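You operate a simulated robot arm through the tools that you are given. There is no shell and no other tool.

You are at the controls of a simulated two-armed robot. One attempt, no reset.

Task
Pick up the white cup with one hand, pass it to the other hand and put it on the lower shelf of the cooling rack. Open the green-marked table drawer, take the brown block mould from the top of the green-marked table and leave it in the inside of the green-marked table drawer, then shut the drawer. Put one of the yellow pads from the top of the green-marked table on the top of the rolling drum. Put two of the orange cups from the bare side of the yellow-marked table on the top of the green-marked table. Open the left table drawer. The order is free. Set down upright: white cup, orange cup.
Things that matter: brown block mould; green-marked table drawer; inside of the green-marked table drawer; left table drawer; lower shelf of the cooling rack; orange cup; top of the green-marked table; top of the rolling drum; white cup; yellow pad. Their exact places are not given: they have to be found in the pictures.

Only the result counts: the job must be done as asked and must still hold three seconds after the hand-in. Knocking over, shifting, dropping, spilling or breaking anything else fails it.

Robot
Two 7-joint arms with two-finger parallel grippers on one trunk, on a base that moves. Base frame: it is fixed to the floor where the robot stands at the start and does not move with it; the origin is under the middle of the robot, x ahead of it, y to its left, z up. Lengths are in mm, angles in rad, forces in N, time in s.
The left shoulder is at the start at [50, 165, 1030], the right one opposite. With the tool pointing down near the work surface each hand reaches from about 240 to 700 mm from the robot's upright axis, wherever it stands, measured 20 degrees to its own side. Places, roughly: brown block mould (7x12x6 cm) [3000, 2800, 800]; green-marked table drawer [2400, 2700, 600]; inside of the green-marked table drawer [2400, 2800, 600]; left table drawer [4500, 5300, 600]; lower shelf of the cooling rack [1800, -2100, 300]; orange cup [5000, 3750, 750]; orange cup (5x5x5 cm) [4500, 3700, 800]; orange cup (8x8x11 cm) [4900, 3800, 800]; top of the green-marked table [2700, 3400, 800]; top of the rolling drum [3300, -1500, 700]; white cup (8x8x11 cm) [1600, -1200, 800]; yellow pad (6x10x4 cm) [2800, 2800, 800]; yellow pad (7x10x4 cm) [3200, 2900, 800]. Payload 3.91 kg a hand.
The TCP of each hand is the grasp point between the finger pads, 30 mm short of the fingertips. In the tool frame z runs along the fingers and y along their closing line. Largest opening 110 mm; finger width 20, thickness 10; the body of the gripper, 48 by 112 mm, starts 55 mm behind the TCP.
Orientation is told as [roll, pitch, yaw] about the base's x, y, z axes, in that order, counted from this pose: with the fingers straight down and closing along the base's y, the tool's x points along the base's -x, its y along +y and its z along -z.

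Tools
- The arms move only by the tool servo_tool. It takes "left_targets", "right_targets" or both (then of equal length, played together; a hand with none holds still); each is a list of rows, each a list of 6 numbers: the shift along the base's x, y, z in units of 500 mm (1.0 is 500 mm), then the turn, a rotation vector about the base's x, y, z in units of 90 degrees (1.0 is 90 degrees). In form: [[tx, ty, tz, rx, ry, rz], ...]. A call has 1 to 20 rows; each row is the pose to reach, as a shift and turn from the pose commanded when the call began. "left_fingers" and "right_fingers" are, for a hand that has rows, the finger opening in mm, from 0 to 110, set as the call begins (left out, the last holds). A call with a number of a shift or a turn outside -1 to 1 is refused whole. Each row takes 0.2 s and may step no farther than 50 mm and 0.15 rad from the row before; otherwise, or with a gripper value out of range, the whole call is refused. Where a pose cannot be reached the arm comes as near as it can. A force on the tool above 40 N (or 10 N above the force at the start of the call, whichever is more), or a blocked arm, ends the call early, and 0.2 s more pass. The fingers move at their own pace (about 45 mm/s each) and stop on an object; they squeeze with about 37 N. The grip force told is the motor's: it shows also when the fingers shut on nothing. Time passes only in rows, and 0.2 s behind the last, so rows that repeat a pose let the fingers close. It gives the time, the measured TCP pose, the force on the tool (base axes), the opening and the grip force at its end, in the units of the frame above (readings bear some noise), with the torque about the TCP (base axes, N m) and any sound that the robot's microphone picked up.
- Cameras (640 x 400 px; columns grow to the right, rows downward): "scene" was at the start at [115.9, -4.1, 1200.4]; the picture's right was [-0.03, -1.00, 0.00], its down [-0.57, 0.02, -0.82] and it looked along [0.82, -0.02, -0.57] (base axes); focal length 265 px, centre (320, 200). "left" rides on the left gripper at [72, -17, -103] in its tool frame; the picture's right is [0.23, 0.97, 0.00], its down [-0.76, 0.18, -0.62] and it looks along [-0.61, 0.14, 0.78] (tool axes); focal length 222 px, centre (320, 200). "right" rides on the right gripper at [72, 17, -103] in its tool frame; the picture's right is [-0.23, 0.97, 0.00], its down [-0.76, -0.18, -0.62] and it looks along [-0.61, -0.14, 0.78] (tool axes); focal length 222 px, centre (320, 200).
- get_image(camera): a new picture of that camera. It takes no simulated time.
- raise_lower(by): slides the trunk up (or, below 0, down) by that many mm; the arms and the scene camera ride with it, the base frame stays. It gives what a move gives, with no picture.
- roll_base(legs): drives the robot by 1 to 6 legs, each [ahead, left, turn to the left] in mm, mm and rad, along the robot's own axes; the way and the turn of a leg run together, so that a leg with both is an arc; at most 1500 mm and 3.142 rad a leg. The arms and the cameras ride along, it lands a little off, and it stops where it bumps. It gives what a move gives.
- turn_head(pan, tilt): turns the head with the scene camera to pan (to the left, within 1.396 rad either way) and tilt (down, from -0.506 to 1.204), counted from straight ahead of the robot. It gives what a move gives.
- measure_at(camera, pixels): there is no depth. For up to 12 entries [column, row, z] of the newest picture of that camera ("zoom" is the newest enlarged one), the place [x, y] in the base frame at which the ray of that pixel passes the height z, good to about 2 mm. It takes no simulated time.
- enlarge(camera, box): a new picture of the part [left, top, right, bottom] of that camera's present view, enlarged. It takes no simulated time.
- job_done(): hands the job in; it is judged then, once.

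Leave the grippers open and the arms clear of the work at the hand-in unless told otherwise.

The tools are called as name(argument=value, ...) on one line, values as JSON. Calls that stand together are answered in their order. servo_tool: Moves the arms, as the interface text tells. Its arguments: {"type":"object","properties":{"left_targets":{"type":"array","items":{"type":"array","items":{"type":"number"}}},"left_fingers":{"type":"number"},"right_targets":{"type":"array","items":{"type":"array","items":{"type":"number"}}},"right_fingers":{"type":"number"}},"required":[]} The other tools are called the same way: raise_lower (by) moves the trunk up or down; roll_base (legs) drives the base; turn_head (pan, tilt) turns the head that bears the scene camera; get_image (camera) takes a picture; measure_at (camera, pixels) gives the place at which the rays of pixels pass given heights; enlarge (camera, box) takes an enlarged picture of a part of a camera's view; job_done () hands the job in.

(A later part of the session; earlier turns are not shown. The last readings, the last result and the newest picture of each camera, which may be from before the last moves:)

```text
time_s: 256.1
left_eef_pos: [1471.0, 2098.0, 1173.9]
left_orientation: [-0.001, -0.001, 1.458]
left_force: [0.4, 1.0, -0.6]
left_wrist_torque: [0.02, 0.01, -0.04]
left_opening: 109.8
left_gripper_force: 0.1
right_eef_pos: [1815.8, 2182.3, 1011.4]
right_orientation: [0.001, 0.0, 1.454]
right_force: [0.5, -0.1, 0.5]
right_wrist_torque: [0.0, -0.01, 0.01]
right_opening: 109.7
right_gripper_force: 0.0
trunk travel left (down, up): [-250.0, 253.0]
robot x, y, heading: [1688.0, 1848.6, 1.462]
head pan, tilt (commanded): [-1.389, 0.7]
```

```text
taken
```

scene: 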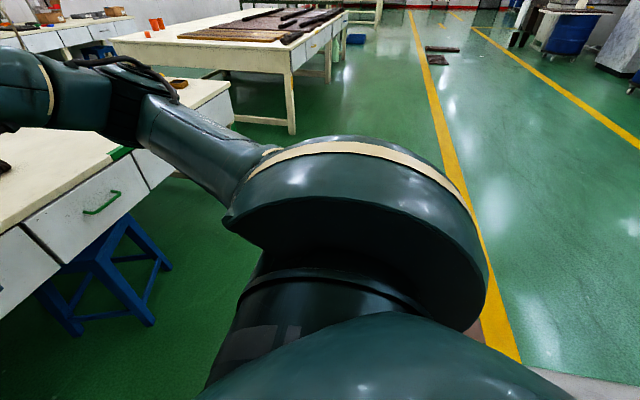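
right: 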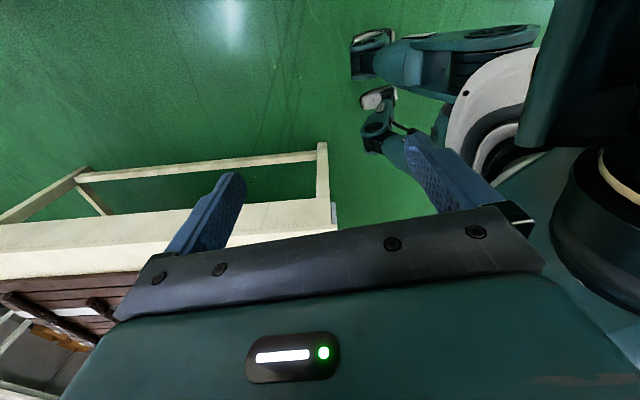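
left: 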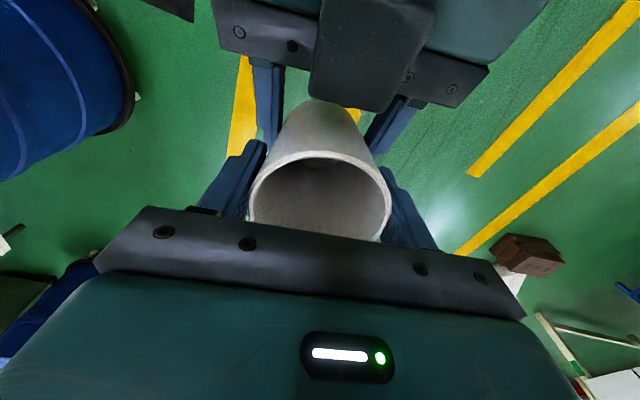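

The block stack occupies x≈2170–2406, y≈1310–1685, so I'll work from the left of it. To grip the horizontal handle bar, I need the right tool pointing forward with the fingers closing vertically. I first move the right hand out and lower with a slight left yaw, then pitch it forward.

servo_tool(right_targets=[[0.058, 0.039, -0.053, 0, 0, 0.042], [0.116, 0.077, -0.107, 0, 0, 0.085], [0.174, 0.116, -0.16, 0, 0, 0.127], [0.232, 0.155, -0.213, 0, 0, 0.17], [0.29, 0.193, -0.267, 0, 0, 0.212], [0.348, 0.232, -0.32, 0, 0, 0.255], [0.348, 0.232, -0.32, 0, 0, 0.255]])

servo_tool(right_targets=[[0, 0, 0, 0.0871, 0.0259, 0], [0, 0, 0, 0.1743, 0.0519, 0], [0, 0, 0, 0.2614, 0.0778, 0], [0, 0, 0, 0.3485, 0.1037, 0], [0, 0, 0, 0.4357, 0.1296, 0], [0, 0, 0, 0.5228, 0.1556, 0], [0, 0, 0, 0.61, 0.1815, 0], [0, 0, 0, 0.6971, 0.2074, 0], [0, 0, 0, 0.7842, 0.2333, 0], [0, 0, 0, 0.8714, 0.2593, 0], [0, 0, 0, 0.9585, 0.2852, 0], [0, 0, 0, 0.9585, 0.2852, 0]])

turn_head(pan=-0.5, tilt=0.5)

get_image(camera="scene")

```text
time_s: 257.8
left_eef_pos: [1469.8, 2098.1, 1173.6]
left_orientation: [-0.003, -0.004, 1.457]
left_force: [0.2, -0.2, 0.0]
left_wrist_torque: [0.01, 0.02, -0.01]
left_opening: 110.0
left_gripper_force: 0.1
right_eef_pos: [1991.3, 2297.9, 851.6]
right_orientation: [-0.001, -0.002, 1.855]
right_force: [-0.2, 0.2, -0.3]
right_wrist_torque: [-0.02, -0.01, 0.0]
right_opening: 109.8
right_gripper_force: 0.1
trunk travel left (down, up): [-250.0, 253.0]
robot x, y, heading: [1683.7, 1848.0, 1.458]
head pan, tilt (commanded): [-1.389, 0.7]
```

```text
time_s: 260.4
left_eef_pos: [1471.2, 2098.8, 1174.3]
left_orientation: [-0.001, -0.005, 1.457]
left_force: [-0.7, 0.5, 0.6]
left_wrist_torque: [-0.01, -0.02, -0.04]
left_opening: 110.2
left_gripper_force: 0.1
right_eef_pos: [1990.7, 2298.7, 851.6]
right_orientation: [2.005, -1.565, -0.146]
right_force: [0.4, -0.6, 0.6]
right_wrist_torque: [-0.01, -0.02, -0.03]
right_opening: 109.8
right_gripper_force: 0.0
trunk travel left (down, up): [-250.0, 253.0]
robot x, y, heading: [1684.7, 1849.1, 1.452]
head pan, tilt (commanded): [-1.389, 0.7]
```

```text
time_s: 261.5
left_eef_pos: [1470.6, 2096.6, 1173.7]
left_orientation: [-0.002, -0.005, 1.456]
left_force: [0.4, -1.3, 0.6]
left_wrist_torque: [0.01, 0.01, 0.0]
left_opening: 110.0
left_gripper_force: 0.0
right_eef_pos: [1991.9, 2298.3, 852.5]
right_orientation: [1.608, -1.565, 0.252]
right_force: [0.2, -0.3, 0.6]
right_wrist_torque: [0.0, -0.02, -0.02]
right_opening: 110.1
right_gripper_force: 0.1
trunk travel left (down, up): [-250.0, 253.0]
robot x, y, heading: [1682.1, 1847.3, 1.454]
head pan, tilt (commanded): [-0.499, 0.499]
```

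```text
taken
```

scene: 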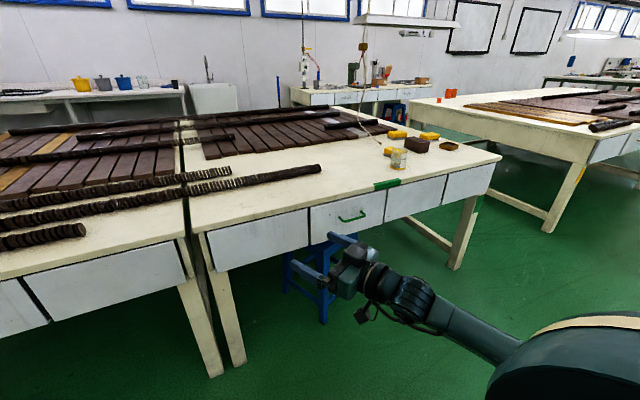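

The right tool now points forward horizontally. I roll it 90° about its axis so that the fingers close vertically.

servo_tool(right_targets=[[0, 0, 0, -0.0255, 0.0873, 0], [0, 0, 0, -0.051, 0.1745, 0], [0, 0, 0, -0.0765, 0.2618, 0], [0, 0, 0, -0.102, 0.349, 0], [0, 0, 0, -0.1275, 0.4363, 0], [0, 0, 0, -0.153, 0.5235, 0], [0, 0, 0, -0.1785, 0.6108, 0], [0, 0, 0, -0.204, 0.698, 0], [0, 0, 0, -0.2295, 0.7853, 0], [0, 0, 0, -0.255, 0.8725, 0], [0, 0, 0, -0.2805, 0.9598, 0], [0, 0, 0, -0.2805, 0.9598, 0]])

get_image(camera="scene")

get_image(camera="right")

```text
time_s: 264.1
left_eef_pos: [1470.6, 2098.0, 1173.5]
left_orientation: [-0.002, -0.004, 1.458]
left_force: [-0.3, -0.3, -0.5]
left_wrist_torque: [0.02, 0.03, -0.02]
left_opening: 109.7
left_gripper_force: 0.2
right_eef_pos: [1991.3, 2299.2, 852.1]
right_orientation: [1.577, 0.007, 0.285]
right_force: [-0.4, 0.5, 0.2]
right_wrist_torque: [0.0, 0.01, -0.03]
right_opening: 109.9
right_gripper_force: 0.1
trunk travel left (down, up): [-250.0, 253.0]
robot x, y, heading: [1685.5, 1846.4, 1.457]
head pan, tilt (commanded): [-0.499, 0.499]
```

```text
taken
```

scene: 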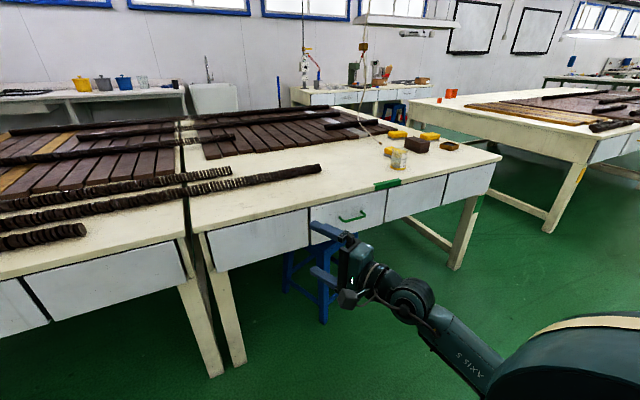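

```text
taken
```

right: 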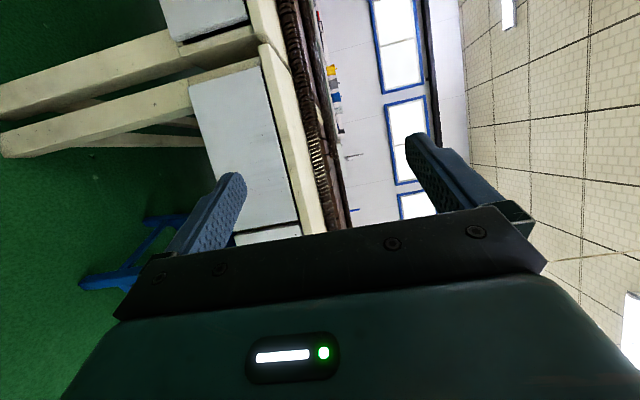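

The gripper now closes vertically. I enlarge the handle for precise measuring.

enlarge(camera="scene", box=[290, 170, 450, 270])

```text
4.00 times, centred on (370, 220) of scene
```

zoom: 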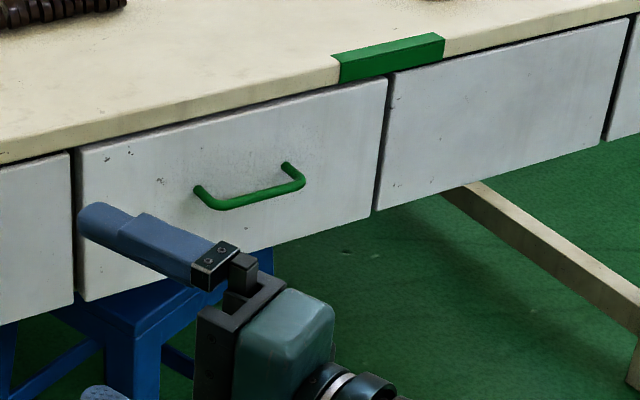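

measure_at(camera="zoom", pixels=[[197, 190, 680], [286, 165, 680], [215, 206, 680], [300, 187, 680], [388, 80, 740], [374, 210, 585], [78, 152, 740], [82, 300, 585], [340, 82, 740], [340, 60, 752]])

```text
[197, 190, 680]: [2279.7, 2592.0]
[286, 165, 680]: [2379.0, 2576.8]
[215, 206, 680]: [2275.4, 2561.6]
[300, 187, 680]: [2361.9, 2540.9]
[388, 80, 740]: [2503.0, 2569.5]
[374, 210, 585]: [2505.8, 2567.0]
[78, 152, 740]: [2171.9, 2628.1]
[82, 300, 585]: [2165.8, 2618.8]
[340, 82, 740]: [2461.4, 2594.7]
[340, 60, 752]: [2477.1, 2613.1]
```

Drawer front: x≈2169–2504, z≈585–740; handle bar mid ≈ (2327,2560,673). I drive to the left of the block stack, facing the drawer.

roll_base(legs=[[0, -211, 0], [101, 0, 0], [0, 0, -0.032]])

get_image(camera="scene")

get_image(camera="right")

```text
time_s: 267.7
left_eef_pos: [1699.1, 2181.9, 1173.4]
left_orientation: [-0.003, -0.005, 1.423]
left_force: [1.1, 0.2, -0.1]
left_wrist_torque: [-0.01, -0.02, -0.01]
left_opening: 109.8
left_gripper_force: 0.0
right_eef_pos: [2225.9, 2363.9, 853.0]
right_orientation: [1.574, 0.005, 0.25]
right_force: [0.2, -0.1, 0.0]
right_wrist_torque: [-0.01, 0.0, 0.01]
right_opening: 109.9
right_gripper_force: 0.0
trunk travel left (down, up): [-250.0, 253.0]
robot x, y, heading: [1904.2, 1925.6, 1.417]
head pan, tilt (commanded): [-0.499, 0.499]
```

```text
taken
```

scene: 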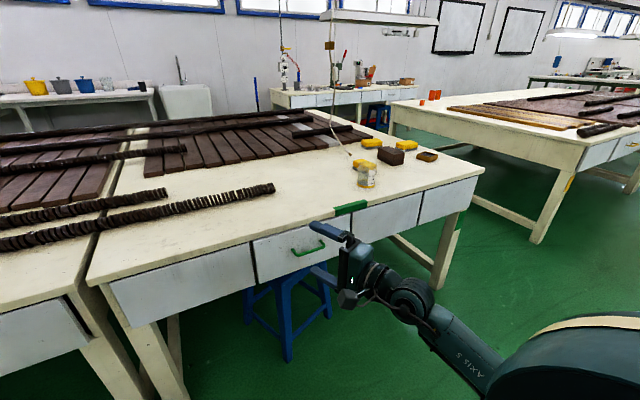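

```text
taken
```

right: 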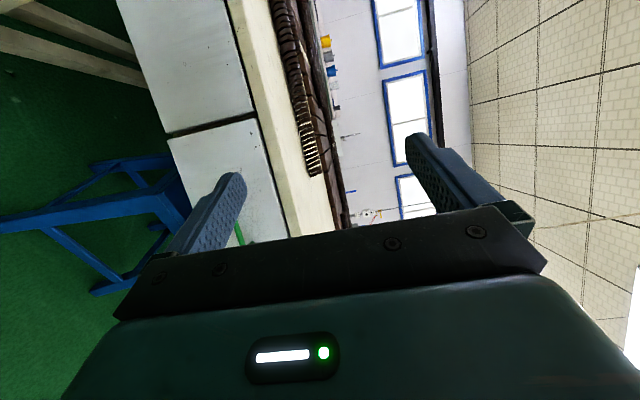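

enlarge(camera="scene", box=[240, 200, 400, 300])

```text
4.00 times, centred on (320, 250) of scene
```

zoom: 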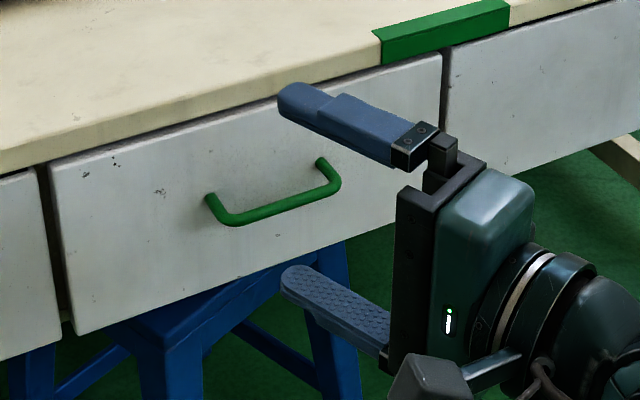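

measure_at(camera="zoom", pixels=[[209, 200, 670], [320, 163, 670], [230, 220, 670], [338, 187, 670], [284, 205, 670], [284, 205, 660], [442, 58, 740], [50, 165, 740], [75, 332, 585], [415, 222, 585], [284, 205, 680]])

```text
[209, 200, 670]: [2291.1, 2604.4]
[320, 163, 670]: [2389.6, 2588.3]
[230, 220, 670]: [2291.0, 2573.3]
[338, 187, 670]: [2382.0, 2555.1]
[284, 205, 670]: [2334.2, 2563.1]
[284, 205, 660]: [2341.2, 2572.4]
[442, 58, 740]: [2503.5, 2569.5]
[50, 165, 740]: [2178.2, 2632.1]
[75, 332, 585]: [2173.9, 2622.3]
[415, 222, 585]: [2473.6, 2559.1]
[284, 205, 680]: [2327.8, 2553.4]
```

Two views agree: handle bar mid ≈ (2333,2563), z≈670. I lower the open gripper to that height, then advance so the fingers straddle the bar.

servo_tool(right_targets=[[0, 0, -0.08, 0, 0, 0], [0, 0, -0.16, 0, 0, 0], [0, 0, -0.24, 0, 0, 0], [0, 0, -0.32, 0, 0, 0], [0, 0, -0.366, 0, 0, 0], [0, 0, -0.366, 0, 0, 0]], right_fingers=110)

servo_tool(right_targets=[[0.035, 0.06, 0, 0, 0, 0], [0.07, 0.12, 0, 0, 0, 0], [0.105, 0.18, 0, 0, 0, 0], [0.14, 0.24, 0, 0, 0, 0], [0.16, 0.28, 0, 0, 0, 0], [0.16, 0.28, 0, 0, 0, 0]])

get_image(camera="scene")

get_image(camera="right")

```text
time_s: 269.1
left_eef_pos: [1700.0, 2182.4, 1174.7]
left_orientation: [-0.002, -0.004, 1.423]
left_force: [1.1, 0.4, 0.8]
left_wrist_torque: [-0.05, 0.01, -0.02]
left_opening: 109.9
left_gripper_force: 0.1
right_eef_pos: [2225.7, 2364.1, 668.9]
right_orientation: [1.576, 0.004, 0.248]
right_force: [0.6, 0.2, 0.9]
right_wrist_torque: [-0.01, 0.02, 0.0]
right_opening: 110.3
right_gripper_force: 0.1
trunk travel left (down, up): [-250.0, 253.0]
robot x, y, heading: [1904.2, 1922.6, 1.424]
head pan, tilt (commanded): [-0.499, 0.499]
```

```text
time_s: 270.5
left_eef_pos: [1699.6, 2180.9, 1173.8]
left_orientation: [-0.001, -0.005, 1.423]
left_force: [0.5, -0.9, 0.0]
left_wrist_torque: [0.01, 0.04, -0.01]
left_opening: 110.3
left_gripper_force: 0.1
right_eef_pos: [2305.1, 2504.2, 669.8]
right_orientation: [1.577, 0.006, 0.251]
right_force: [0.1, -0.1, -0.1]
right_wrist_torque: [-0.01, -0.01, 0.03]
right_opening: 110.1
right_gripper_force: 0.1
trunk travel left (down, up): [-250.0, 253.0]
robot x, y, heading: [1907.6, 1924.8, 1.42]
head pan, tilt (commanded): [-0.499, 0.499]
```

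```text
taken
```

scene: 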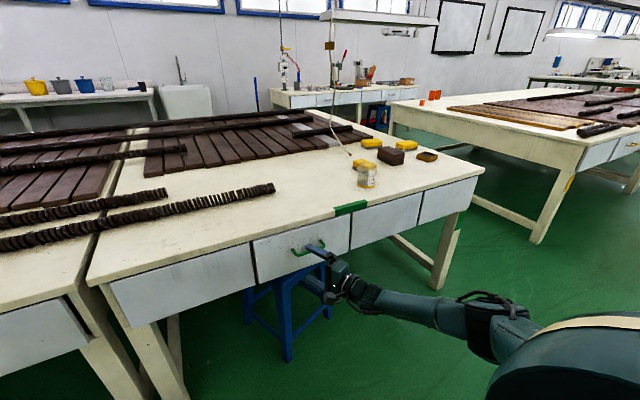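

```text
taken
```

right: 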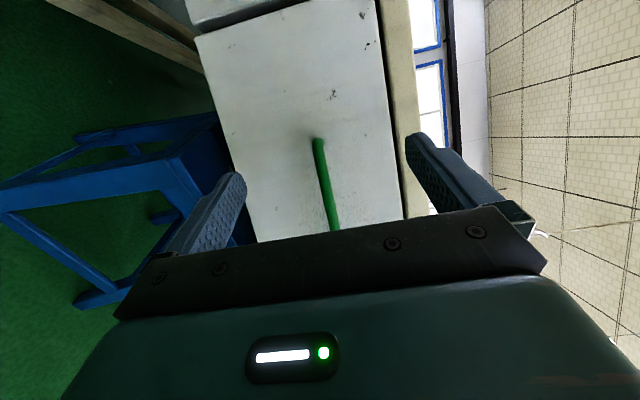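

The bar lies centred between the fingers (column ~325 in the wrist view). I advance the remaining ~56 mm and check.

servo_tool(right_targets=[[0.02, 0.031, 0, 0, 0, 0], [0.04, 0.063, 0, 0, 0, 0], [0.06, 0.09, 0, 0, 0, 0], [0.06, 0.09, 0, 0, 0, 0]])

get_image(camera="right")

enlarge(camera="scene", box=[240, 200, 400, 300])

```text
time_s: 271.5
left_eef_pos: [1698.3, 2181.6, 1174.8]
left_orientation: [-0.002, -0.004, 1.422]
left_force: [-0.2, 0.1, 0.1]
left_wrist_torque: [0.0, -0.02, -0.02]
left_opening: 110.0
left_gripper_force: 0.1
right_eef_pos: [2335.5, 2548.7, 669.1]
right_orientation: [1.576, 0.005, 0.251]
right_force: [0.3, -0.4, -0.1]
right_wrist_torque: [0.01, 0.03, 0.01]
right_opening: 110.1
right_gripper_force: 0.0
trunk travel left (down, up): [-250.0, 253.0]
robot x, y, heading: [1903.5, 1924.6, 1.423]
head pan, tilt (commanded): [-0.499, 0.499]
```

```text
taken
```

right: 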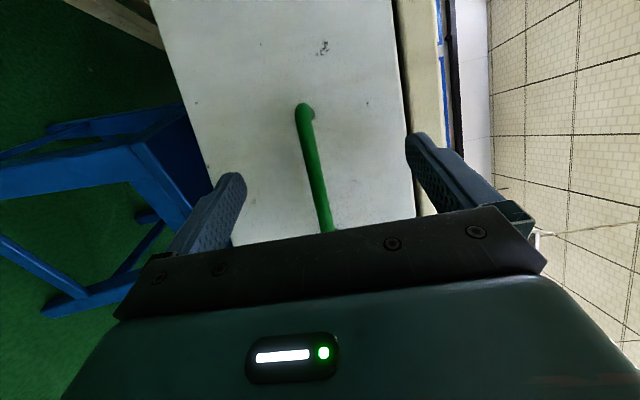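

```text
4.00 times, centred on (320, 250) of scene
```

zoom: 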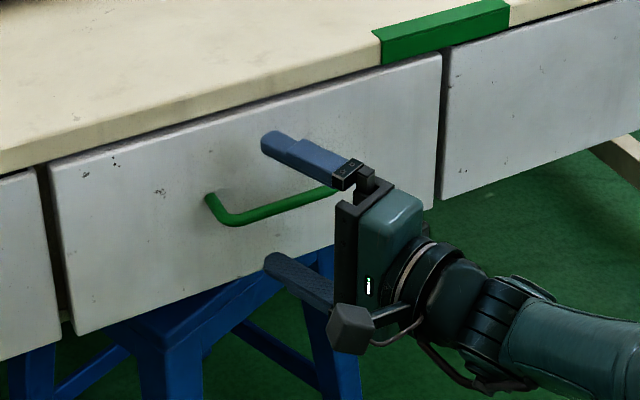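

The fingers straddle the bar. I close them on it.

servo_tool(right_targets=[[0, 0, 0, 0, 0, 0], [0, 0, 0, 0, 0, 0], [0, 0, 0, 0, 0, 0], [0, 0, 0, 0, 0, 0], [0, 0, 0, 0, 0, 0], [0, 0, 0, 0, 0, 0], [0, 0, 0, 0, 0, 0], [0, 0, 0, 0, 0, 0]], right_fingers=0)

get_image(camera="right")

```text
time_s: 273.3
left_eef_pos: [1699.9, 2183.8, 1173.3]
left_orientation: [0.0, -0.003, 1.423]
left_force: [0.0, -0.2, -0.5]
left_wrist_torque: [-0.02, 0.01, 0.01]
left_opening: 110.1
left_gripper_force: 0.1
right_eef_pos: [2335.6, 2547.9, 665.6]
right_orientation: [1.57, 0.006, 0.251]
right_force: [-1.1, -0.4, -15.3]
right_wrist_torque: [-0.41, -0.38, 0.07]
right_opening: 9.5
right_gripper_force: 45.0
trunk travel left (down, up): [-250.0, 253.0]
robot x, y, heading: [1902.5, 1923.1, 1.422]
head pan, tilt (commanded): [-0.499, 0.499]
```

```text
taken
```

right: 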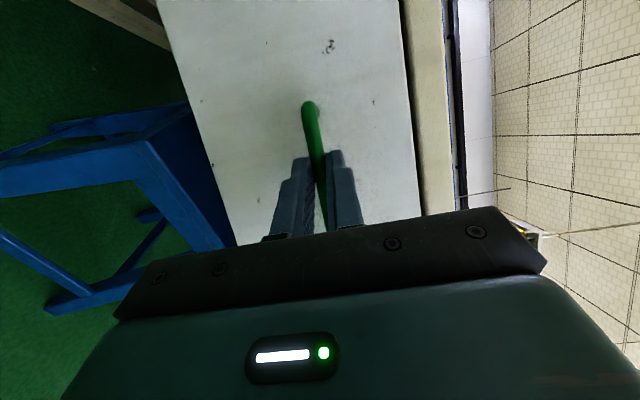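

The bar is gripped (9.5 mm). I relax the vertical offset by 5 mm and pull along the table normal, 120 mm first.

servo_tool(right_targets=[[0, 0, -0.008, 0, 0, 0], [-0.006, -0.039, -0.008, 0, 0, 0], [-0.0125, -0.079, -0.008, 0, 0, 0], [-0.019, -0.118, -0.008, 0, 0, 0], [-0.0255, -0.158, -0.008, 0, 0, 0], [-0.032, -0.197, -0.008, 0, 0, 0], [-0.038, -0.237, -0.008, 0, 0, 0]])

get_image(camera="scene")

```text
time_s: 274.9
left_eef_pos: [1700.0, 2182.6, 1174.6]
left_orientation: [-0.001, -0.004, 1.422]
left_force: [-0.6, 0.5, 0.1]
left_wrist_torque: [0.03, 0.01, 0.01]
left_opening: 110.2
left_gripper_force: 0.0
right_eef_pos: [2317.3, 2429.5, 664.7]
right_orientation: [1.574, 0.003, 0.25]
right_force: [-1.3, 0.0, -5.2]
right_wrist_torque: [-0.23, -0.37, -0.35]
right_opening: 9.8
right_gripper_force: 44.7
trunk travel left (down, up): [-250.0, 253.0]
robot x, y, heading: [1905.9, 1925.4, 1.423]
head pan, tilt (commanded): [-0.499, 0.499]
```

```text
taken
```

scene: 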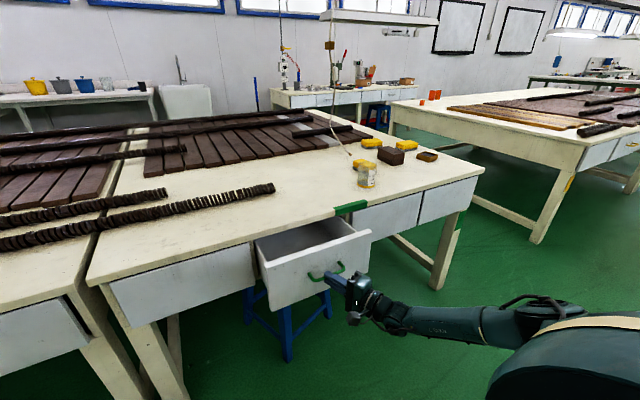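

The drawer slides out smoothly. I pull another 120 mm.

servo_tool(right_targets=[[-0.006, -0.039, 0, 0, 0, 0], [-0.0125, -0.079, 0, 0, 0, 0], [-0.019, -0.118, 0, 0, 0, 0], [-0.0255, -0.158, 0, 0, 0, 0], [-0.032, -0.197, 0, 0, 0, 0], [-0.038, -0.237, 0, 0, 0, 0]])

get_image(camera="scene")

```text
time_s: 276.3
left_eef_pos: [1699.6, 2181.6, 1174.2]
left_orientation: [-0.003, -0.004, 1.421]
left_force: [0.2, -0.3, -0.6]
left_wrist_torque: [0.03, 0.01, 0.05]
left_opening: 109.9
left_gripper_force: 0.1
right_eef_pos: [2298.8, 2310.9, 665.1]
right_orientation: [1.577, 0.003, 0.249]
right_force: [-0.2, -0.1, -2.8]
right_wrist_torque: [-0.2, -0.39, 0.62]
right_opening: 9.4
right_gripper_force: 45.1
trunk travel left (down, up): [-250.0, 253.0]
robot x, y, heading: [1903.6, 1925.5, 1.426]
head pan, tilt (commanded): [-0.499, 0.499]
```

```text
taken
```

scene: 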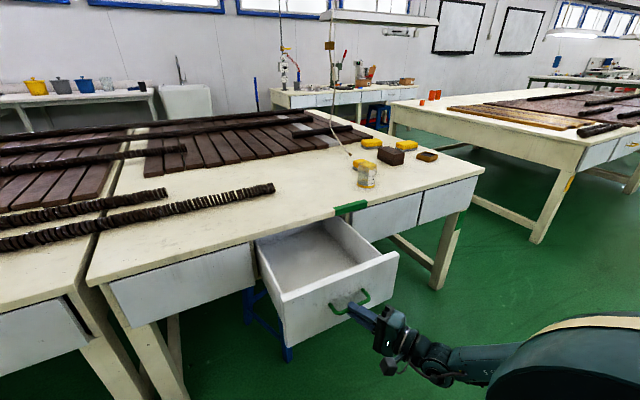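

The drawer is open by ~240 mm, enough for the mould. I open the fingers and back the hand off along its axis.

servo_tool(right_targets=[[0, 0, 0, 0, 0, 0], [0, 0, 0, 0, 0, 0], [0, 0, 0, 0, 0, 0], [0, 0, 0, 0, 0, 0], [0, 0, 0, 0, 0, 0], [0.01, -0.039, 0, 0, 0, 0], [0.02, -0.078, 0, 0, 0, 0], [0.03, -0.117, 0, 0, 0, 0], [0.04, -0.155, 0, 0, 0, 0]], right_fingers=110)

get_image(camera="scene")

get_image(camera="right")

```text
time_s: 278.3
left_eef_pos: [1698.6, 2181.3, 1173.4]
left_orientation: [-0.002, -0.003, 1.423]
left_force: [0.2, -0.1, -0.2]
left_wrist_torque: [0.03, 0.01, 0.01]
left_opening: 110.1
left_gripper_force: 0.0
right_eef_pos: [2316.4, 2233.6, 664.8]
right_orientation: [1.576, 0.006, 0.25]
right_force: [0.1, -0.3, -0.1]
right_wrist_torque: [0.02, 0.02, 0.01]
right_opening: 110.3
right_gripper_force: 0.0
trunk travel left (down, up): [-250.0, 253.0]
robot x, y, heading: [1904.9, 1924.5, 1.428]
head pan, tilt (commanded): [-0.499, 0.499]
```

```text
taken
```

scene: 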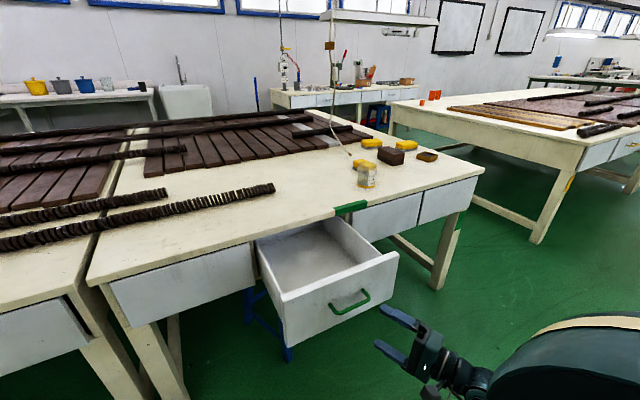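

```text
taken
```

right: 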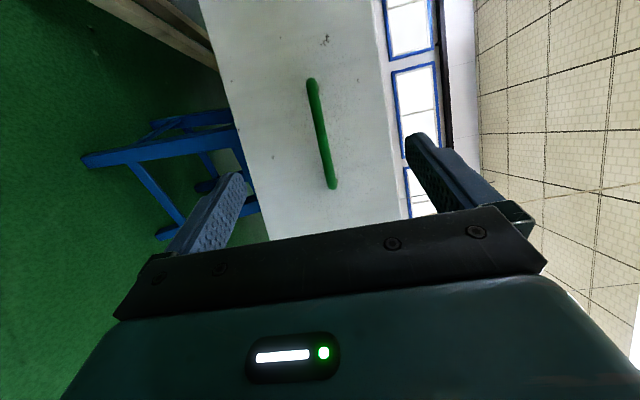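

Drawer open and free. I measure its interior for later, and plan the mould's drop place.

enlarge(camera="scene", box=[240, 190, 420, 350])

measure_at(camera="scene", pixels=[[283, 295, 740], [398, 254, 740], [257, 241, 740], [341, 217, 740], [290, 290, 720], [385, 256, 720], [367, 291, 660], [332, 311, 660]])

```text
2.50 times, centred on (330, 270) of scene
```

zoom: 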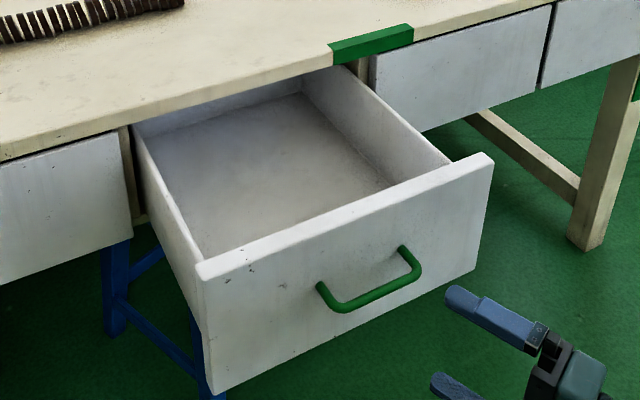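

```text
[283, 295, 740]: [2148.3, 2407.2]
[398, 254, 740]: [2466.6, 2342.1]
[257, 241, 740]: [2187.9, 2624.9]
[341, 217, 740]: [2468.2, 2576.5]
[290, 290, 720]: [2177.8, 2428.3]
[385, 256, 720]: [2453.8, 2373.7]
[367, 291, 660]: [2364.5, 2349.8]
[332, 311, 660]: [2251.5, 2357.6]
```

Drawer interior centre is about (2320,2480). Now I raise the right hand away from the drawer (keeping its orientation for closing later), then drive around to the front of the mould.

servo_tool(right_targets=[[-0.03, 0, 0.06, 0, 0, 0], [-0.06, 0, 0.14, 0, 0, 0], [-0.09, 0, 0.22, 0, 0, 0], [-0.12, 0.02, 0.3, 0, 0, 0], [-0.15, 0.04, 0.38, 0, 0, 0], [-0.15, 0.06, 0.46, 0, 0, 0], [-0.15, 0.08, 0.54, 0, 0, 0], [-0.15, 0.09, 0.58, 0, 0, 0]])

roll_base(legs=[[0, 150, 0], [-1180, 0, 0]])

```text
time_s: 280.1
left_eef_pos: [1698.0, 2182.2, 1173.7]
left_orientation: [-0.002, -0.002, 1.422]
left_force: [0.3, 0.4, 0.7]
left_wrist_torque: [-0.04, 0.03, -0.01]
left_opening: 110.1
left_gripper_force: 0.0
right_eef_pos: [2243.5, 2280.4, 956.1]
right_orientation: [1.574, 0.006, 0.249]
right_force: [-0.3, 0.8, 0.1]
right_wrist_torque: [0.0, 0.01, 0.02]
right_opening: 110.0
right_gripper_force: 0.0
trunk travel left (down, up): [-250.0, 253.0]
robot x, y, heading: [1904.5, 1923.3, 1.423]
head pan, tilt (commanded): [-0.499, 0.499]
```

```text
time_s: 287.7
left_eef_pos: [1381.5, 1039.4, 1173.3]
left_orientation: [-0.002, -0.005, 1.44]
left_force: [0.2, 0.2, -0.4]
left_wrist_torque: [0.01, -0.01, -0.02]
left_opening: 109.9
left_gripper_force: 0.0
right_eef_pos: [1924.3, 1146.2, 956.0]
right_orientation: [1.577, 0.006, 0.268]
right_force: [0.4, -0.2, 0.2]
right_wrist_torque: [0.03, -0.01, 0.04]
right_opening: 110.1
right_gripper_force: 0.1
trunk travel left (down, up): [-250.0, 253.0]
robot x, y, heading: [1593.1, 783.9, 1.439]
head pan, tilt (commanded): [-0.499, 0.499]
```

I continue around the tray: right, ahead on the far side, then left to the mould's front position.

roll_base(legs=[[0, -900, 0], [0, -860, 0], [1000, 0, 0], [530, 0, 0]])

turn_head(pan=0.6, tilt=0.6)

get_image(camera="scene")

```text
time_s: 310.8
left_eef_pos: [3316.8, 2324.4, 1174.2]
left_orientation: [-0.001, -0.003, 1.442]
left_force: [0.0, 0.1, -0.7]
left_wrist_torque: [-0.01, 0.01, 0.01]
left_opening: 110.1
left_gripper_force: 0.1
right_eef_pos: [3859.3, 2432.1, 955.4]
right_orientation: [1.576, 0.004, 0.269]
right_force: [0.1, 0.0, -0.6]
right_wrist_torque: [0.01, -0.03, 0.06]
right_opening: 109.9
right_gripper_force: 0.0
trunk travel left (down, up): [-250.0, 253.0]
robot x, y, heading: [3531.6, 2071.3, 1.439]
head pan, tilt (commanded): [-0.499, 0.499]
```

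```text
time_s: 312.1
left_eef_pos: [3316.1, 2324.7, 1174.2]
left_orientation: [-0.002, -0.003, 1.442]
left_force: [0.0, 0.4, -0.1]
left_wrist_torque: [0.01, -0.01, 0.03]
left_opening: 110.1
left_gripper_force: 0.0
right_eef_pos: [3858.5, 2432.6, 955.2]
right_orientation: [1.577, 0.004, 0.269]
right_force: [0.6, -0.3, 0.6]
right_wrist_torque: [0.0, -0.01, 0.01]
right_opening: 110.1
right_gripper_force: 0.1
trunk travel left (down, up): [-250.0, 253.0]
robot x, y, heading: [3529.8, 2071.2, 1.441]
head pan, tilt (commanded): [0.6, 0.6]
```

```text
taken
```

scene: 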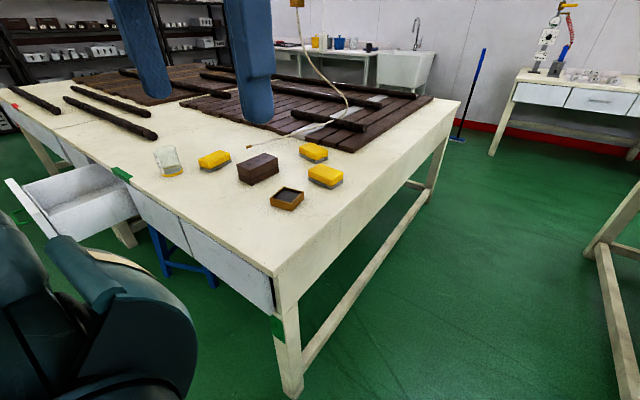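

The cord hangs around (2890,3155), behind the mould, so a front approach stays clear of it. I move left to the front of the mould.

roll_base(legs=[[0, 530, 0]])

turn_head(pan=0.0, tilt=0.8)

get_image(camera="scene")

```text
time_s: 317.3
left_eef_pos: [2793.5, 2389.5, 1174.4]
left_orientation: [-0.002, -0.003, 1.449]
left_force: [-0.6, 1.1, -0.4]
left_wrist_torque: [0.0, 0.02, 0.02]
left_opening: 110.1
left_gripper_force: 0.1
right_eef_pos: [3333.9, 2501.7, 955.9]
right_orientation: [1.576, 0.005, 0.275]
right_force: [-0.7, 0.6, -0.6]
right_wrist_torque: [-0.02, -0.02, 0.0]
right_opening: 110.1
right_gripper_force: 0.1
trunk travel left (down, up): [-250.0, 253.0]
robot x, y, heading: [3003.7, 2136.9, 1.447]
head pan, tilt (commanded): [0.6, 0.6]
```

```text
time_s: 318.3
left_eef_pos: [2792.9, 2390.1, 1173.4]
left_orientation: [-0.001, -0.003, 1.448]
left_force: [0.8, -0.3, -0.6]
left_wrist_torque: [-0.01, 0.03, 0.0]
left_opening: 110.3
left_gripper_force: 0.2
right_eef_pos: [3334.9, 2501.2, 954.9]
right_orientation: [1.578, 0.004, 0.276]
right_force: [0.0, -0.1, -1.3]
right_wrist_torque: [0.01, -0.01, 0.01]
right_opening: 109.8
right_gripper_force: 0.0
trunk travel left (down, up): [-250.0, 253.0]
robot x, y, heading: [3008.4, 2139.9, 1.447]
head pan, tilt (commanded): [0.0, 0.799]
```

```text
taken
```

scene: 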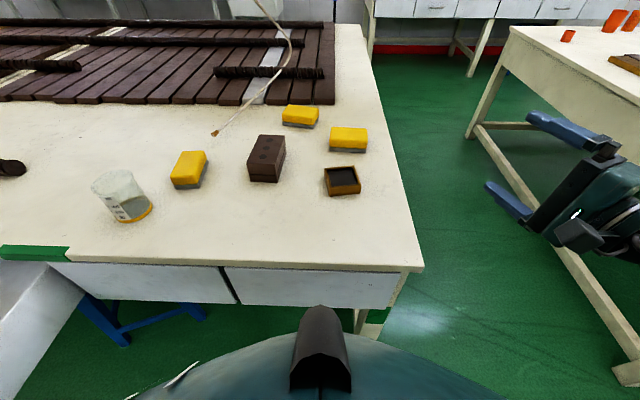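

A perfect view of the objects. I enlarge the mould and pads for accurate positions.

enlarge(camera="scene", box=[150, 90, 390, 230])

```text
2.67 times, centred on (270, 160) of scene
```

zoom: 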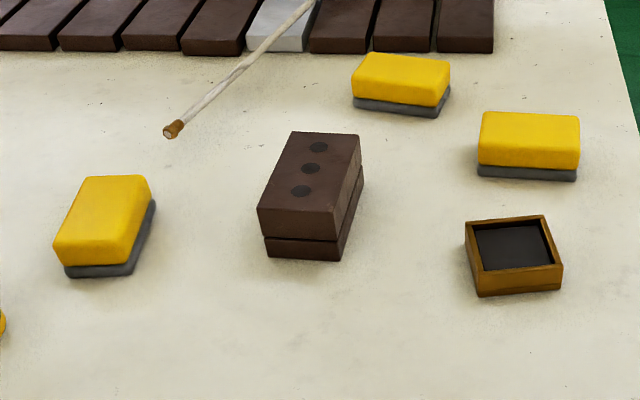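

measure_at(camera="zoom", pixels=[[290, 133, 812], [360, 137, 812], [340, 213, 812], [257, 208, 812], [267, 256, 752], [340, 261, 752], [363, 182, 752], [290, 133, 805], [360, 137, 805], [340, 213, 805], [257, 208, 805]])

measure_at(camera="zoom", pixels=[[478, 178, 752], [577, 180, 752], [576, 170, 760], [365, 53, 792], [450, 62, 792], [440, 105, 792], [353, 95, 792], [480, 167, 790], [578, 167, 790], [578, 117, 790], [485, 112, 790]])

```text
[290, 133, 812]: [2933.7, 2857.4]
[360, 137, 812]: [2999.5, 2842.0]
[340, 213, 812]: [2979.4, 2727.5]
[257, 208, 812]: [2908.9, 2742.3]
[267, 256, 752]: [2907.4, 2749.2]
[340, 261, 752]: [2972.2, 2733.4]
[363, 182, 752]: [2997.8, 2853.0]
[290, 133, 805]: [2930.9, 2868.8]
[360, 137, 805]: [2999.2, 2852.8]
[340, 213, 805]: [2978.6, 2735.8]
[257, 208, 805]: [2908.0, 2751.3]
```

```text
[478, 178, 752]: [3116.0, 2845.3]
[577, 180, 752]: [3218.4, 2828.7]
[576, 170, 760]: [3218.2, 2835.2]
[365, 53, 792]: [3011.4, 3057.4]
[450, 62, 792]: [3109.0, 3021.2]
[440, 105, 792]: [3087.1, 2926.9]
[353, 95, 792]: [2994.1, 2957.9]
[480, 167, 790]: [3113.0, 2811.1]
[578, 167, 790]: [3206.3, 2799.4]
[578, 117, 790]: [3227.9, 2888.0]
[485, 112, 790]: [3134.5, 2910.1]
```

Mould: centre ≈ (2954,2800), top z≈806, ~72 mm wide, long axis along ≈1.386 rad. I drive 50 mm closer, then bring the left hand above it, aligned to grip its narrow side.

roll_base(legs=[[50, 0, 0]])

servo_tool(left_targets=[[0.031, 0.072, -0.035, 0, 0, -0.004], [0.062, 0.144, -0.07, 0, 0, -0.008], [0.093, 0.216, -0.105, 0, 0, -0.012], [0.124, 0.288, -0.14, 0, 0, -0.016], [0.155, 0.36, -0.175, 0, 0, -0.02], [0.186, 0.432, -0.21, 0, 0, -0.024], [0.217, 0.504, -0.245, 0, 0, -0.028], [0.248, 0.576, -0.28, 0, 0, -0.032], [0.279, 0.648, -0.315, 0, 0, -0.036], [0.31, 0.72, -0.35, 0, 0, -0.0395], [0.31, 0.72, -0.35, 0, 0, -0.0395]], left_fingers=110)

get_image(camera="left")

get_image(camera="scene")

```text
time_s: 319.2
left_eef_pos: [2799.1, 2439.2, 1174.9]
left_orientation: [-0.002, -0.004, 1.449]
left_force: [0.6, 0.6, 0.5]
left_wrist_torque: [0.0, 0.02, -0.01]
left_opening: 110.1
left_gripper_force: 0.1
right_eef_pos: [3340.5, 2551.3, 954.2]
right_orientation: [1.577, 0.007, 0.276]
right_force: [-0.9, -0.8, -0.1]
right_wrist_torque: [0.01, -0.01, -0.01]
right_opening: 110.0
right_gripper_force: 0.0
trunk travel left (down, up): [-250.0, 253.0]
robot x, y, heading: [3011.8, 2187.5, 1.452]
head pan, tilt (commanded): [0.0, 0.799]
```

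```text
time_s: 321.6
left_eef_pos: [2954.7, 2799.4, 998.8]
left_orientation: [-0.002, -0.003, 1.385]
left_force: [-0.6, 0.4, 1.2]
left_wrist_torque: [0.01, 0.03, 0.03]
left_opening: 110.0
left_gripper_force: 0.1
right_eef_pos: [3341.5, 2550.5, 954.9]
right_orientation: [1.575, 0.006, 0.277]
right_force: [-0.7, 0.2, -0.2]
right_wrist_torque: [0.02, -0.01, -0.02]
right_opening: 110.3
right_gripper_force: 0.0
trunk travel left (down, up): [-250.0, 253.0]
robot x, y, heading: [3012.8, 2190.1, 1.448]
head pan, tilt (commanded): [0.0, 0.799]
```

```text
taken
```

left: 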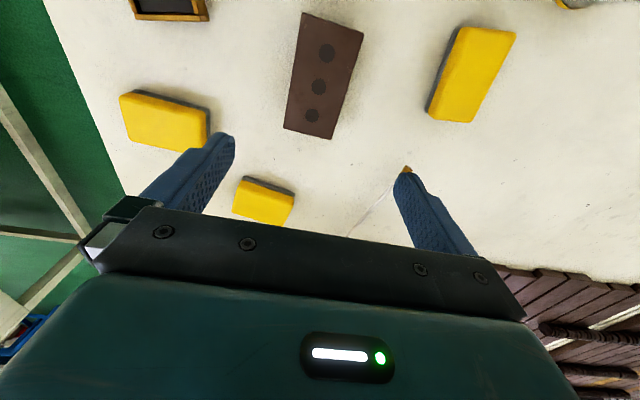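

```text
taken
```

scene: 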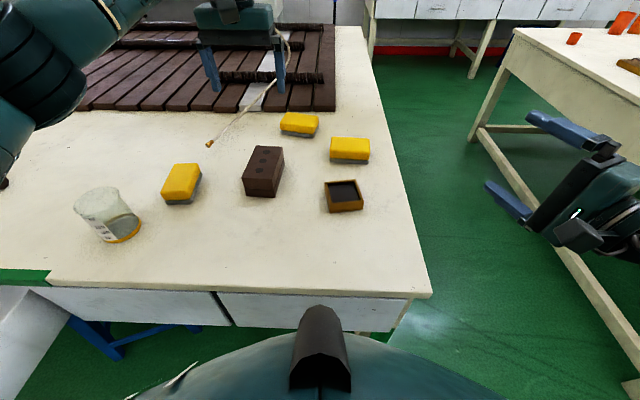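

measure_at(camera="left", pixels=[[303, 12, 806], [364, 35, 806], [332, 139, 806], [283, 128, 806], [312, 116, 806], [326, 53, 806]])

```text
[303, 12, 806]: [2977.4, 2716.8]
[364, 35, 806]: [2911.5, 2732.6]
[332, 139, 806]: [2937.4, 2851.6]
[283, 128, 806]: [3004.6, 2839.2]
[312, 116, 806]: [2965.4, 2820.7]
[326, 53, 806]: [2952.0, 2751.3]
```

The wrist camera puts the mould centre at about (2957,2784), which implies the table top is nearer z≈764. I shift and descend 140 mm, then check again.

servo_tool(left_targets=[[0.005, -0.03, -0.04, 0, 0, 0], [0.005, -0.03, -0.12, 0, 0, 0], [0.005, -0.03, -0.2, 0, 0, 0], [0.005, -0.03, -0.28, 0, 0, 0], [0.005, -0.03, -0.28, 0, 0, 0]])

get_image(camera="left")

```text
time_s: 322.8
left_eef_pos: [2957.6, 2784.5, 858.3]
left_orientation: [-0.002, -0.004, 1.386]
left_force: [-0.2, 0.2, -0.3]
left_wrist_torque: [0.04, -0.01, 0.0]
left_opening: 110.1
left_gripper_force: 0.1
right_eef_pos: [3339.5, 2552.9, 954.9]
right_orientation: [1.576, 0.006, 0.274]
right_force: [-0.2, -0.2, -0.7]
right_wrist_torque: [0.01, 0.03, -0.03]
right_opening: 109.9
right_gripper_force: 0.2
trunk travel left (down, up): [-250.0, 253.0]
robot x, y, heading: [3009.0, 2182.9, 1.445]
head pan, tilt (commanded): [0.0, 0.799]
```

```text
taken
```

left: 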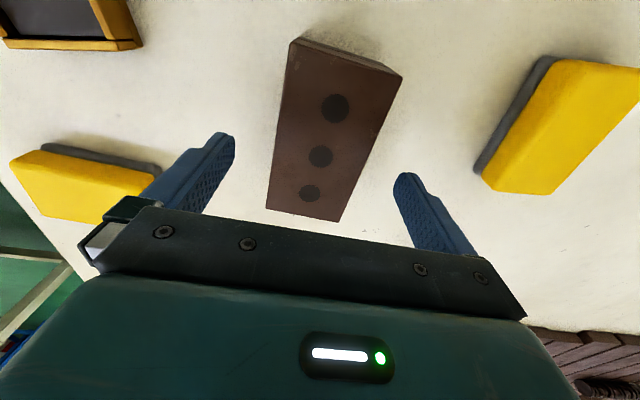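

measure_at(camera="left", pixels=[[290, 50, 812], [402, 77, 812], [341, 221, 812], [267, 208, 812], [290, 50, 820], [402, 77, 820], [341, 221, 820], [267, 208, 820]])

```text
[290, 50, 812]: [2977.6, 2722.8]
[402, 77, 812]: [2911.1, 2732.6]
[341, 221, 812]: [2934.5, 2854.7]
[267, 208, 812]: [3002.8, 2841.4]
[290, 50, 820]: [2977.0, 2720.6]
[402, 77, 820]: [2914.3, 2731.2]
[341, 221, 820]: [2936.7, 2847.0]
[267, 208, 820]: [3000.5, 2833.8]
```

Well centred. I descend to TCP z≈800 and then close the fingers.

servo_tool(left_targets=[[0, 0, -0.04, 0, 0, 0], [0, 0, -0.08, 0, 0, 0], [0, 0, -0.1, 0, 0, 0], [0, 0, -0.116, 0, 0, 0], [0, 0, -0.116, 0, 0, 0]])

servo_tool(left_targets=[[0, 0, 0, 0, 0, 0], [0, 0, 0, 0, 0, 0], [0, 0, 0, 0, 0, 0], [0, 0, 0, 0, 0, 0], [0, 0, 0, 0, 0, 0], [0, 0, 0, 0, 0, 0]], left_fingers=40)

get_image(camera="left")

```text
time_s: 324.0
left_eef_pos: [2956.6, 2784.3, 800.6]
left_orientation: [-0.002, -0.003, 1.386]
left_force: [-0.2, 0.2, 0.0]
left_wrist_torque: [0.0, -0.02, 0.02]
left_opening: 109.8
left_gripper_force: 0.0
right_eef_pos: [3339.0, 2551.0, 955.5]
right_orientation: [1.576, 0.007, 0.277]
right_force: [-0.6, -0.3, 0.1]
right_wrist_torque: [0.02, 0.01, 0.04]
right_opening: 110.2
right_gripper_force: 0.0
trunk travel left (down, up): [-250.0, 253.0]
robot x, y, heading: [3007.1, 2185.8, 1.445]
head pan, tilt (commanded): [0.0, 0.799]
```

```text
time_s: 325.4
left_eef_pos: [2956.3, 2783.3, 800.5]
left_orientation: [-0.001, -0.003, 1.385]
left_force: [1.3, 0.9, 0.1]
left_wrist_torque: [0.12, 0.06, -0.1]
left_opening: 66.5
left_gripper_force: 37.3
right_eef_pos: [3339.9, 2550.6, 955.3]
right_orientation: [1.576, 0.005, 0.276]
right_force: [0.1, -0.3, 0.5]
right_wrist_torque: [0.02, -0.03, -0.02]
right_opening: 110.0
right_gripper_force: 0.1
trunk travel left (down, up): [-250.0, 253.0]
robot x, y, heading: [3011.1, 2190.4, 1.446]
head pan, tilt (commanded): [0.0, 0.799]
```

```text
taken
```

left: 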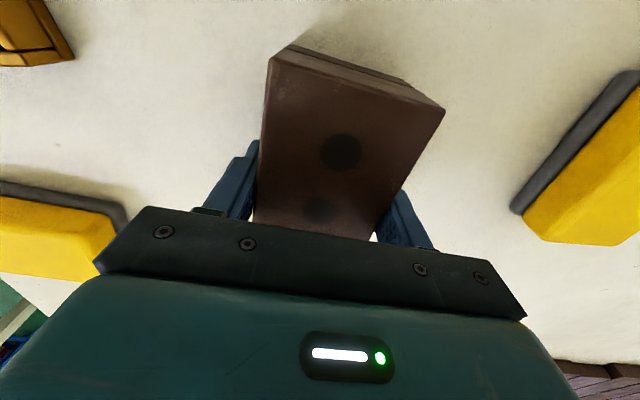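

Gripped at 66.5 mm. I lift the mould 180 mm.

servo_tool(left_targets=[[0, 0, 0.03, 0, 0, 0], [0, 0, 0.09, 0, 0, 0], [0, 0, 0.16, 0, 0, 0], [0, 0, 0.23, 0, 0, 0], [0, 0, 0.3, 0, 0, 0], [0, 0, 0.36, 0, 0, 0], [0, 0, 0.36, 0, 0, 0]])

get_image(camera="left")

get_image(camera="scene")

```text
time_s: 327.0
left_eef_pos: [2957.2, 2784.3, 981.4]
left_orientation: [-0.001, -0.003, 1.385]
left_force: [0.0, 0.0, -6.7]
left_wrist_torque: [-0.04, 0.01, -0.01]
left_opening: 66.5
left_gripper_force: 37.2
right_eef_pos: [3339.8, 2551.0, 954.7]
right_orientation: [1.575, 0.006, 0.275]
right_force: [0.0, -0.2, 0.3]
right_wrist_torque: [0.0, 0.0, -0.03]
right_opening: 110.3
right_gripper_force: 0.1
trunk travel left (down, up): [-250.0, 253.0]
robot x, y, heading: [3012.6, 2187.4, 1.447]
head pan, tilt (commanded): [0.0, 0.799]
```

```text
taken
```

left: 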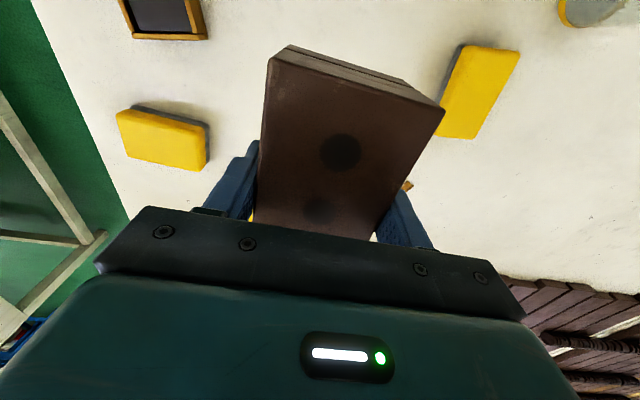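

```text
taken
```

scene: 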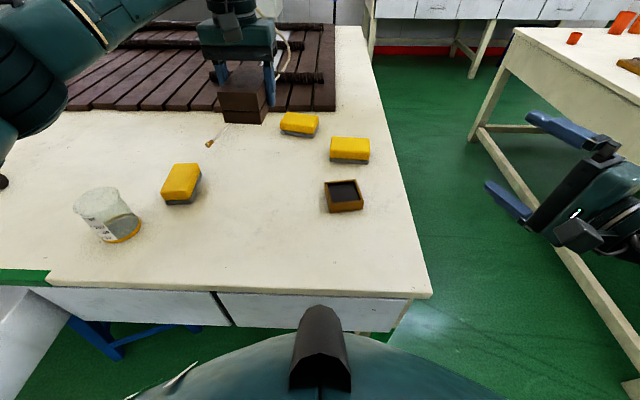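

The mould is held (about 0.7 kg). I pull the hand closer to the body, then drive back around the tray to the left side of the drawer.

servo_tool(left_targets=[[-0.009, -0.07, 0.02, 0, 0, 0], [-0.018, -0.14, 0.04, 0, 0, 0], [-0.027, -0.21, 0.06, 0, 0, 0], [-0.036, -0.28, 0.08, 0, 0, 0], [-0.045, -0.35, 0.1, 0, 0, 0], [-0.045, -0.35, 0.1, 0, 0, 0]])

roll_base(legs=[[0, -535, 0], [-1400, 0, 0], [-180, 0, 0], [0, 900, 0], [0, 850, 0]])

```text
time_s: 328.4
left_eef_pos: [2934.3, 2608.4, 1030.7]
left_orientation: [-0.002, 0.0, 1.389]
left_force: [-0.4, 0.2, -7.3]
left_wrist_torque: [0.03, 0.01, -0.02]
left_opening: 66.3
left_gripper_force: 37.3
right_eef_pos: [3339.9, 2551.3, 954.7]
right_orientation: [1.576, 0.006, 0.276]
right_force: [-0.5, 0.8, 0.6]
right_wrist_torque: [-0.04, -0.01, -0.04]
right_opening: 110.0
right_gripper_force: 0.0
trunk travel left (down, up): [-250.0, 253.0]
robot x, y, heading: [3010.3, 2186.1, 1.448]
head pan, tilt (commanded): [0.0, 0.799]
```

```text
time_s: 356.3
left_eef_pos: [1551.0, 1177.1, 1030.7]
left_orientation: [-0.002, -0.001, 1.407]
left_force: [0.2, -0.5, -7.7]
left_wrist_torque: [0.02, -0.03, 0.04]
left_opening: 66.1
left_gripper_force: 37.2
right_eef_pos: [1959.5, 1129.1, 956.0]
right_orientation: [1.577, 0.005, 0.296]
right_force: [0.1, -1.0, -0.4]
right_wrist_torque: [-0.01, -0.01, 0.0]
right_opening: 110.0
right_gripper_force: 0.1
trunk travel left (down, up): [-250.0, 253.0]
robot x, y, heading: [1637.2, 757.7, 1.469]
head pan, tilt (commanded): [0.0, 0.799]
```

roll_base(legs=[[1233, 0, 0], [0, -199, 0], [0, 0, -0.819]])

turn_head(pan=0.3, tilt=0.7)

get_image(camera="scene")

```text
time_s: 366.6
left_eef_pos: [2205.1, 2308.3, 1029.8]
left_orientation: [-0.002, -0.003, 0.588]
left_force: [-0.1, 0.2, -6.9]
left_wrist_torque: [-0.01, 0.01, -0.01]
left_opening: 65.9
left_gripper_force: 36.9
right_eef_pos: [2447.7, 1977.7, 953.9]
right_orientation: [1.578, 0.006, -0.523]
right_force: [-0.4, 0.4, 0.0]
right_wrist_torque: [0.02, 0.0, -0.03]
right_opening: 110.2
right_gripper_force: 0.1
trunk travel left (down, up): [-250.0, 253.0]
robot x, y, heading: [1955.9, 1959.0, 0.642]
head pan, tilt (commanded): [0.0, 0.799]
```

```text
time_s: 367.4
left_eef_pos: [2205.3, 2309.7, 1029.5]
left_orientation: [-0.001, 0.0, 0.588]
left_force: [0.4, -0.5, -7.1]
left_wrist_torque: [-0.01, -0.01, 0.01]
left_opening: 66.1
left_gripper_force: 36.7
right_eef_pos: [2446.7, 1978.5, 955.9]
right_orientation: [1.575, 0.006, -0.523]
right_force: [0.2, 0.2, -0.5]
right_wrist_torque: [-0.01, -0.01, 0.01]
right_opening: 110.1
right_gripper_force: 0.1
trunk travel left (down, up): [-250.0, 253.0]
robot x, y, heading: [1953.9, 1960.1, 0.642]
head pan, tilt (commanded): [0.3, 0.7]
```

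```text
taken
```

scene: 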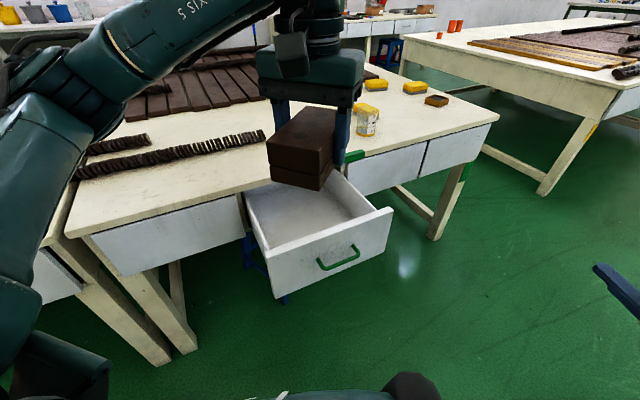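

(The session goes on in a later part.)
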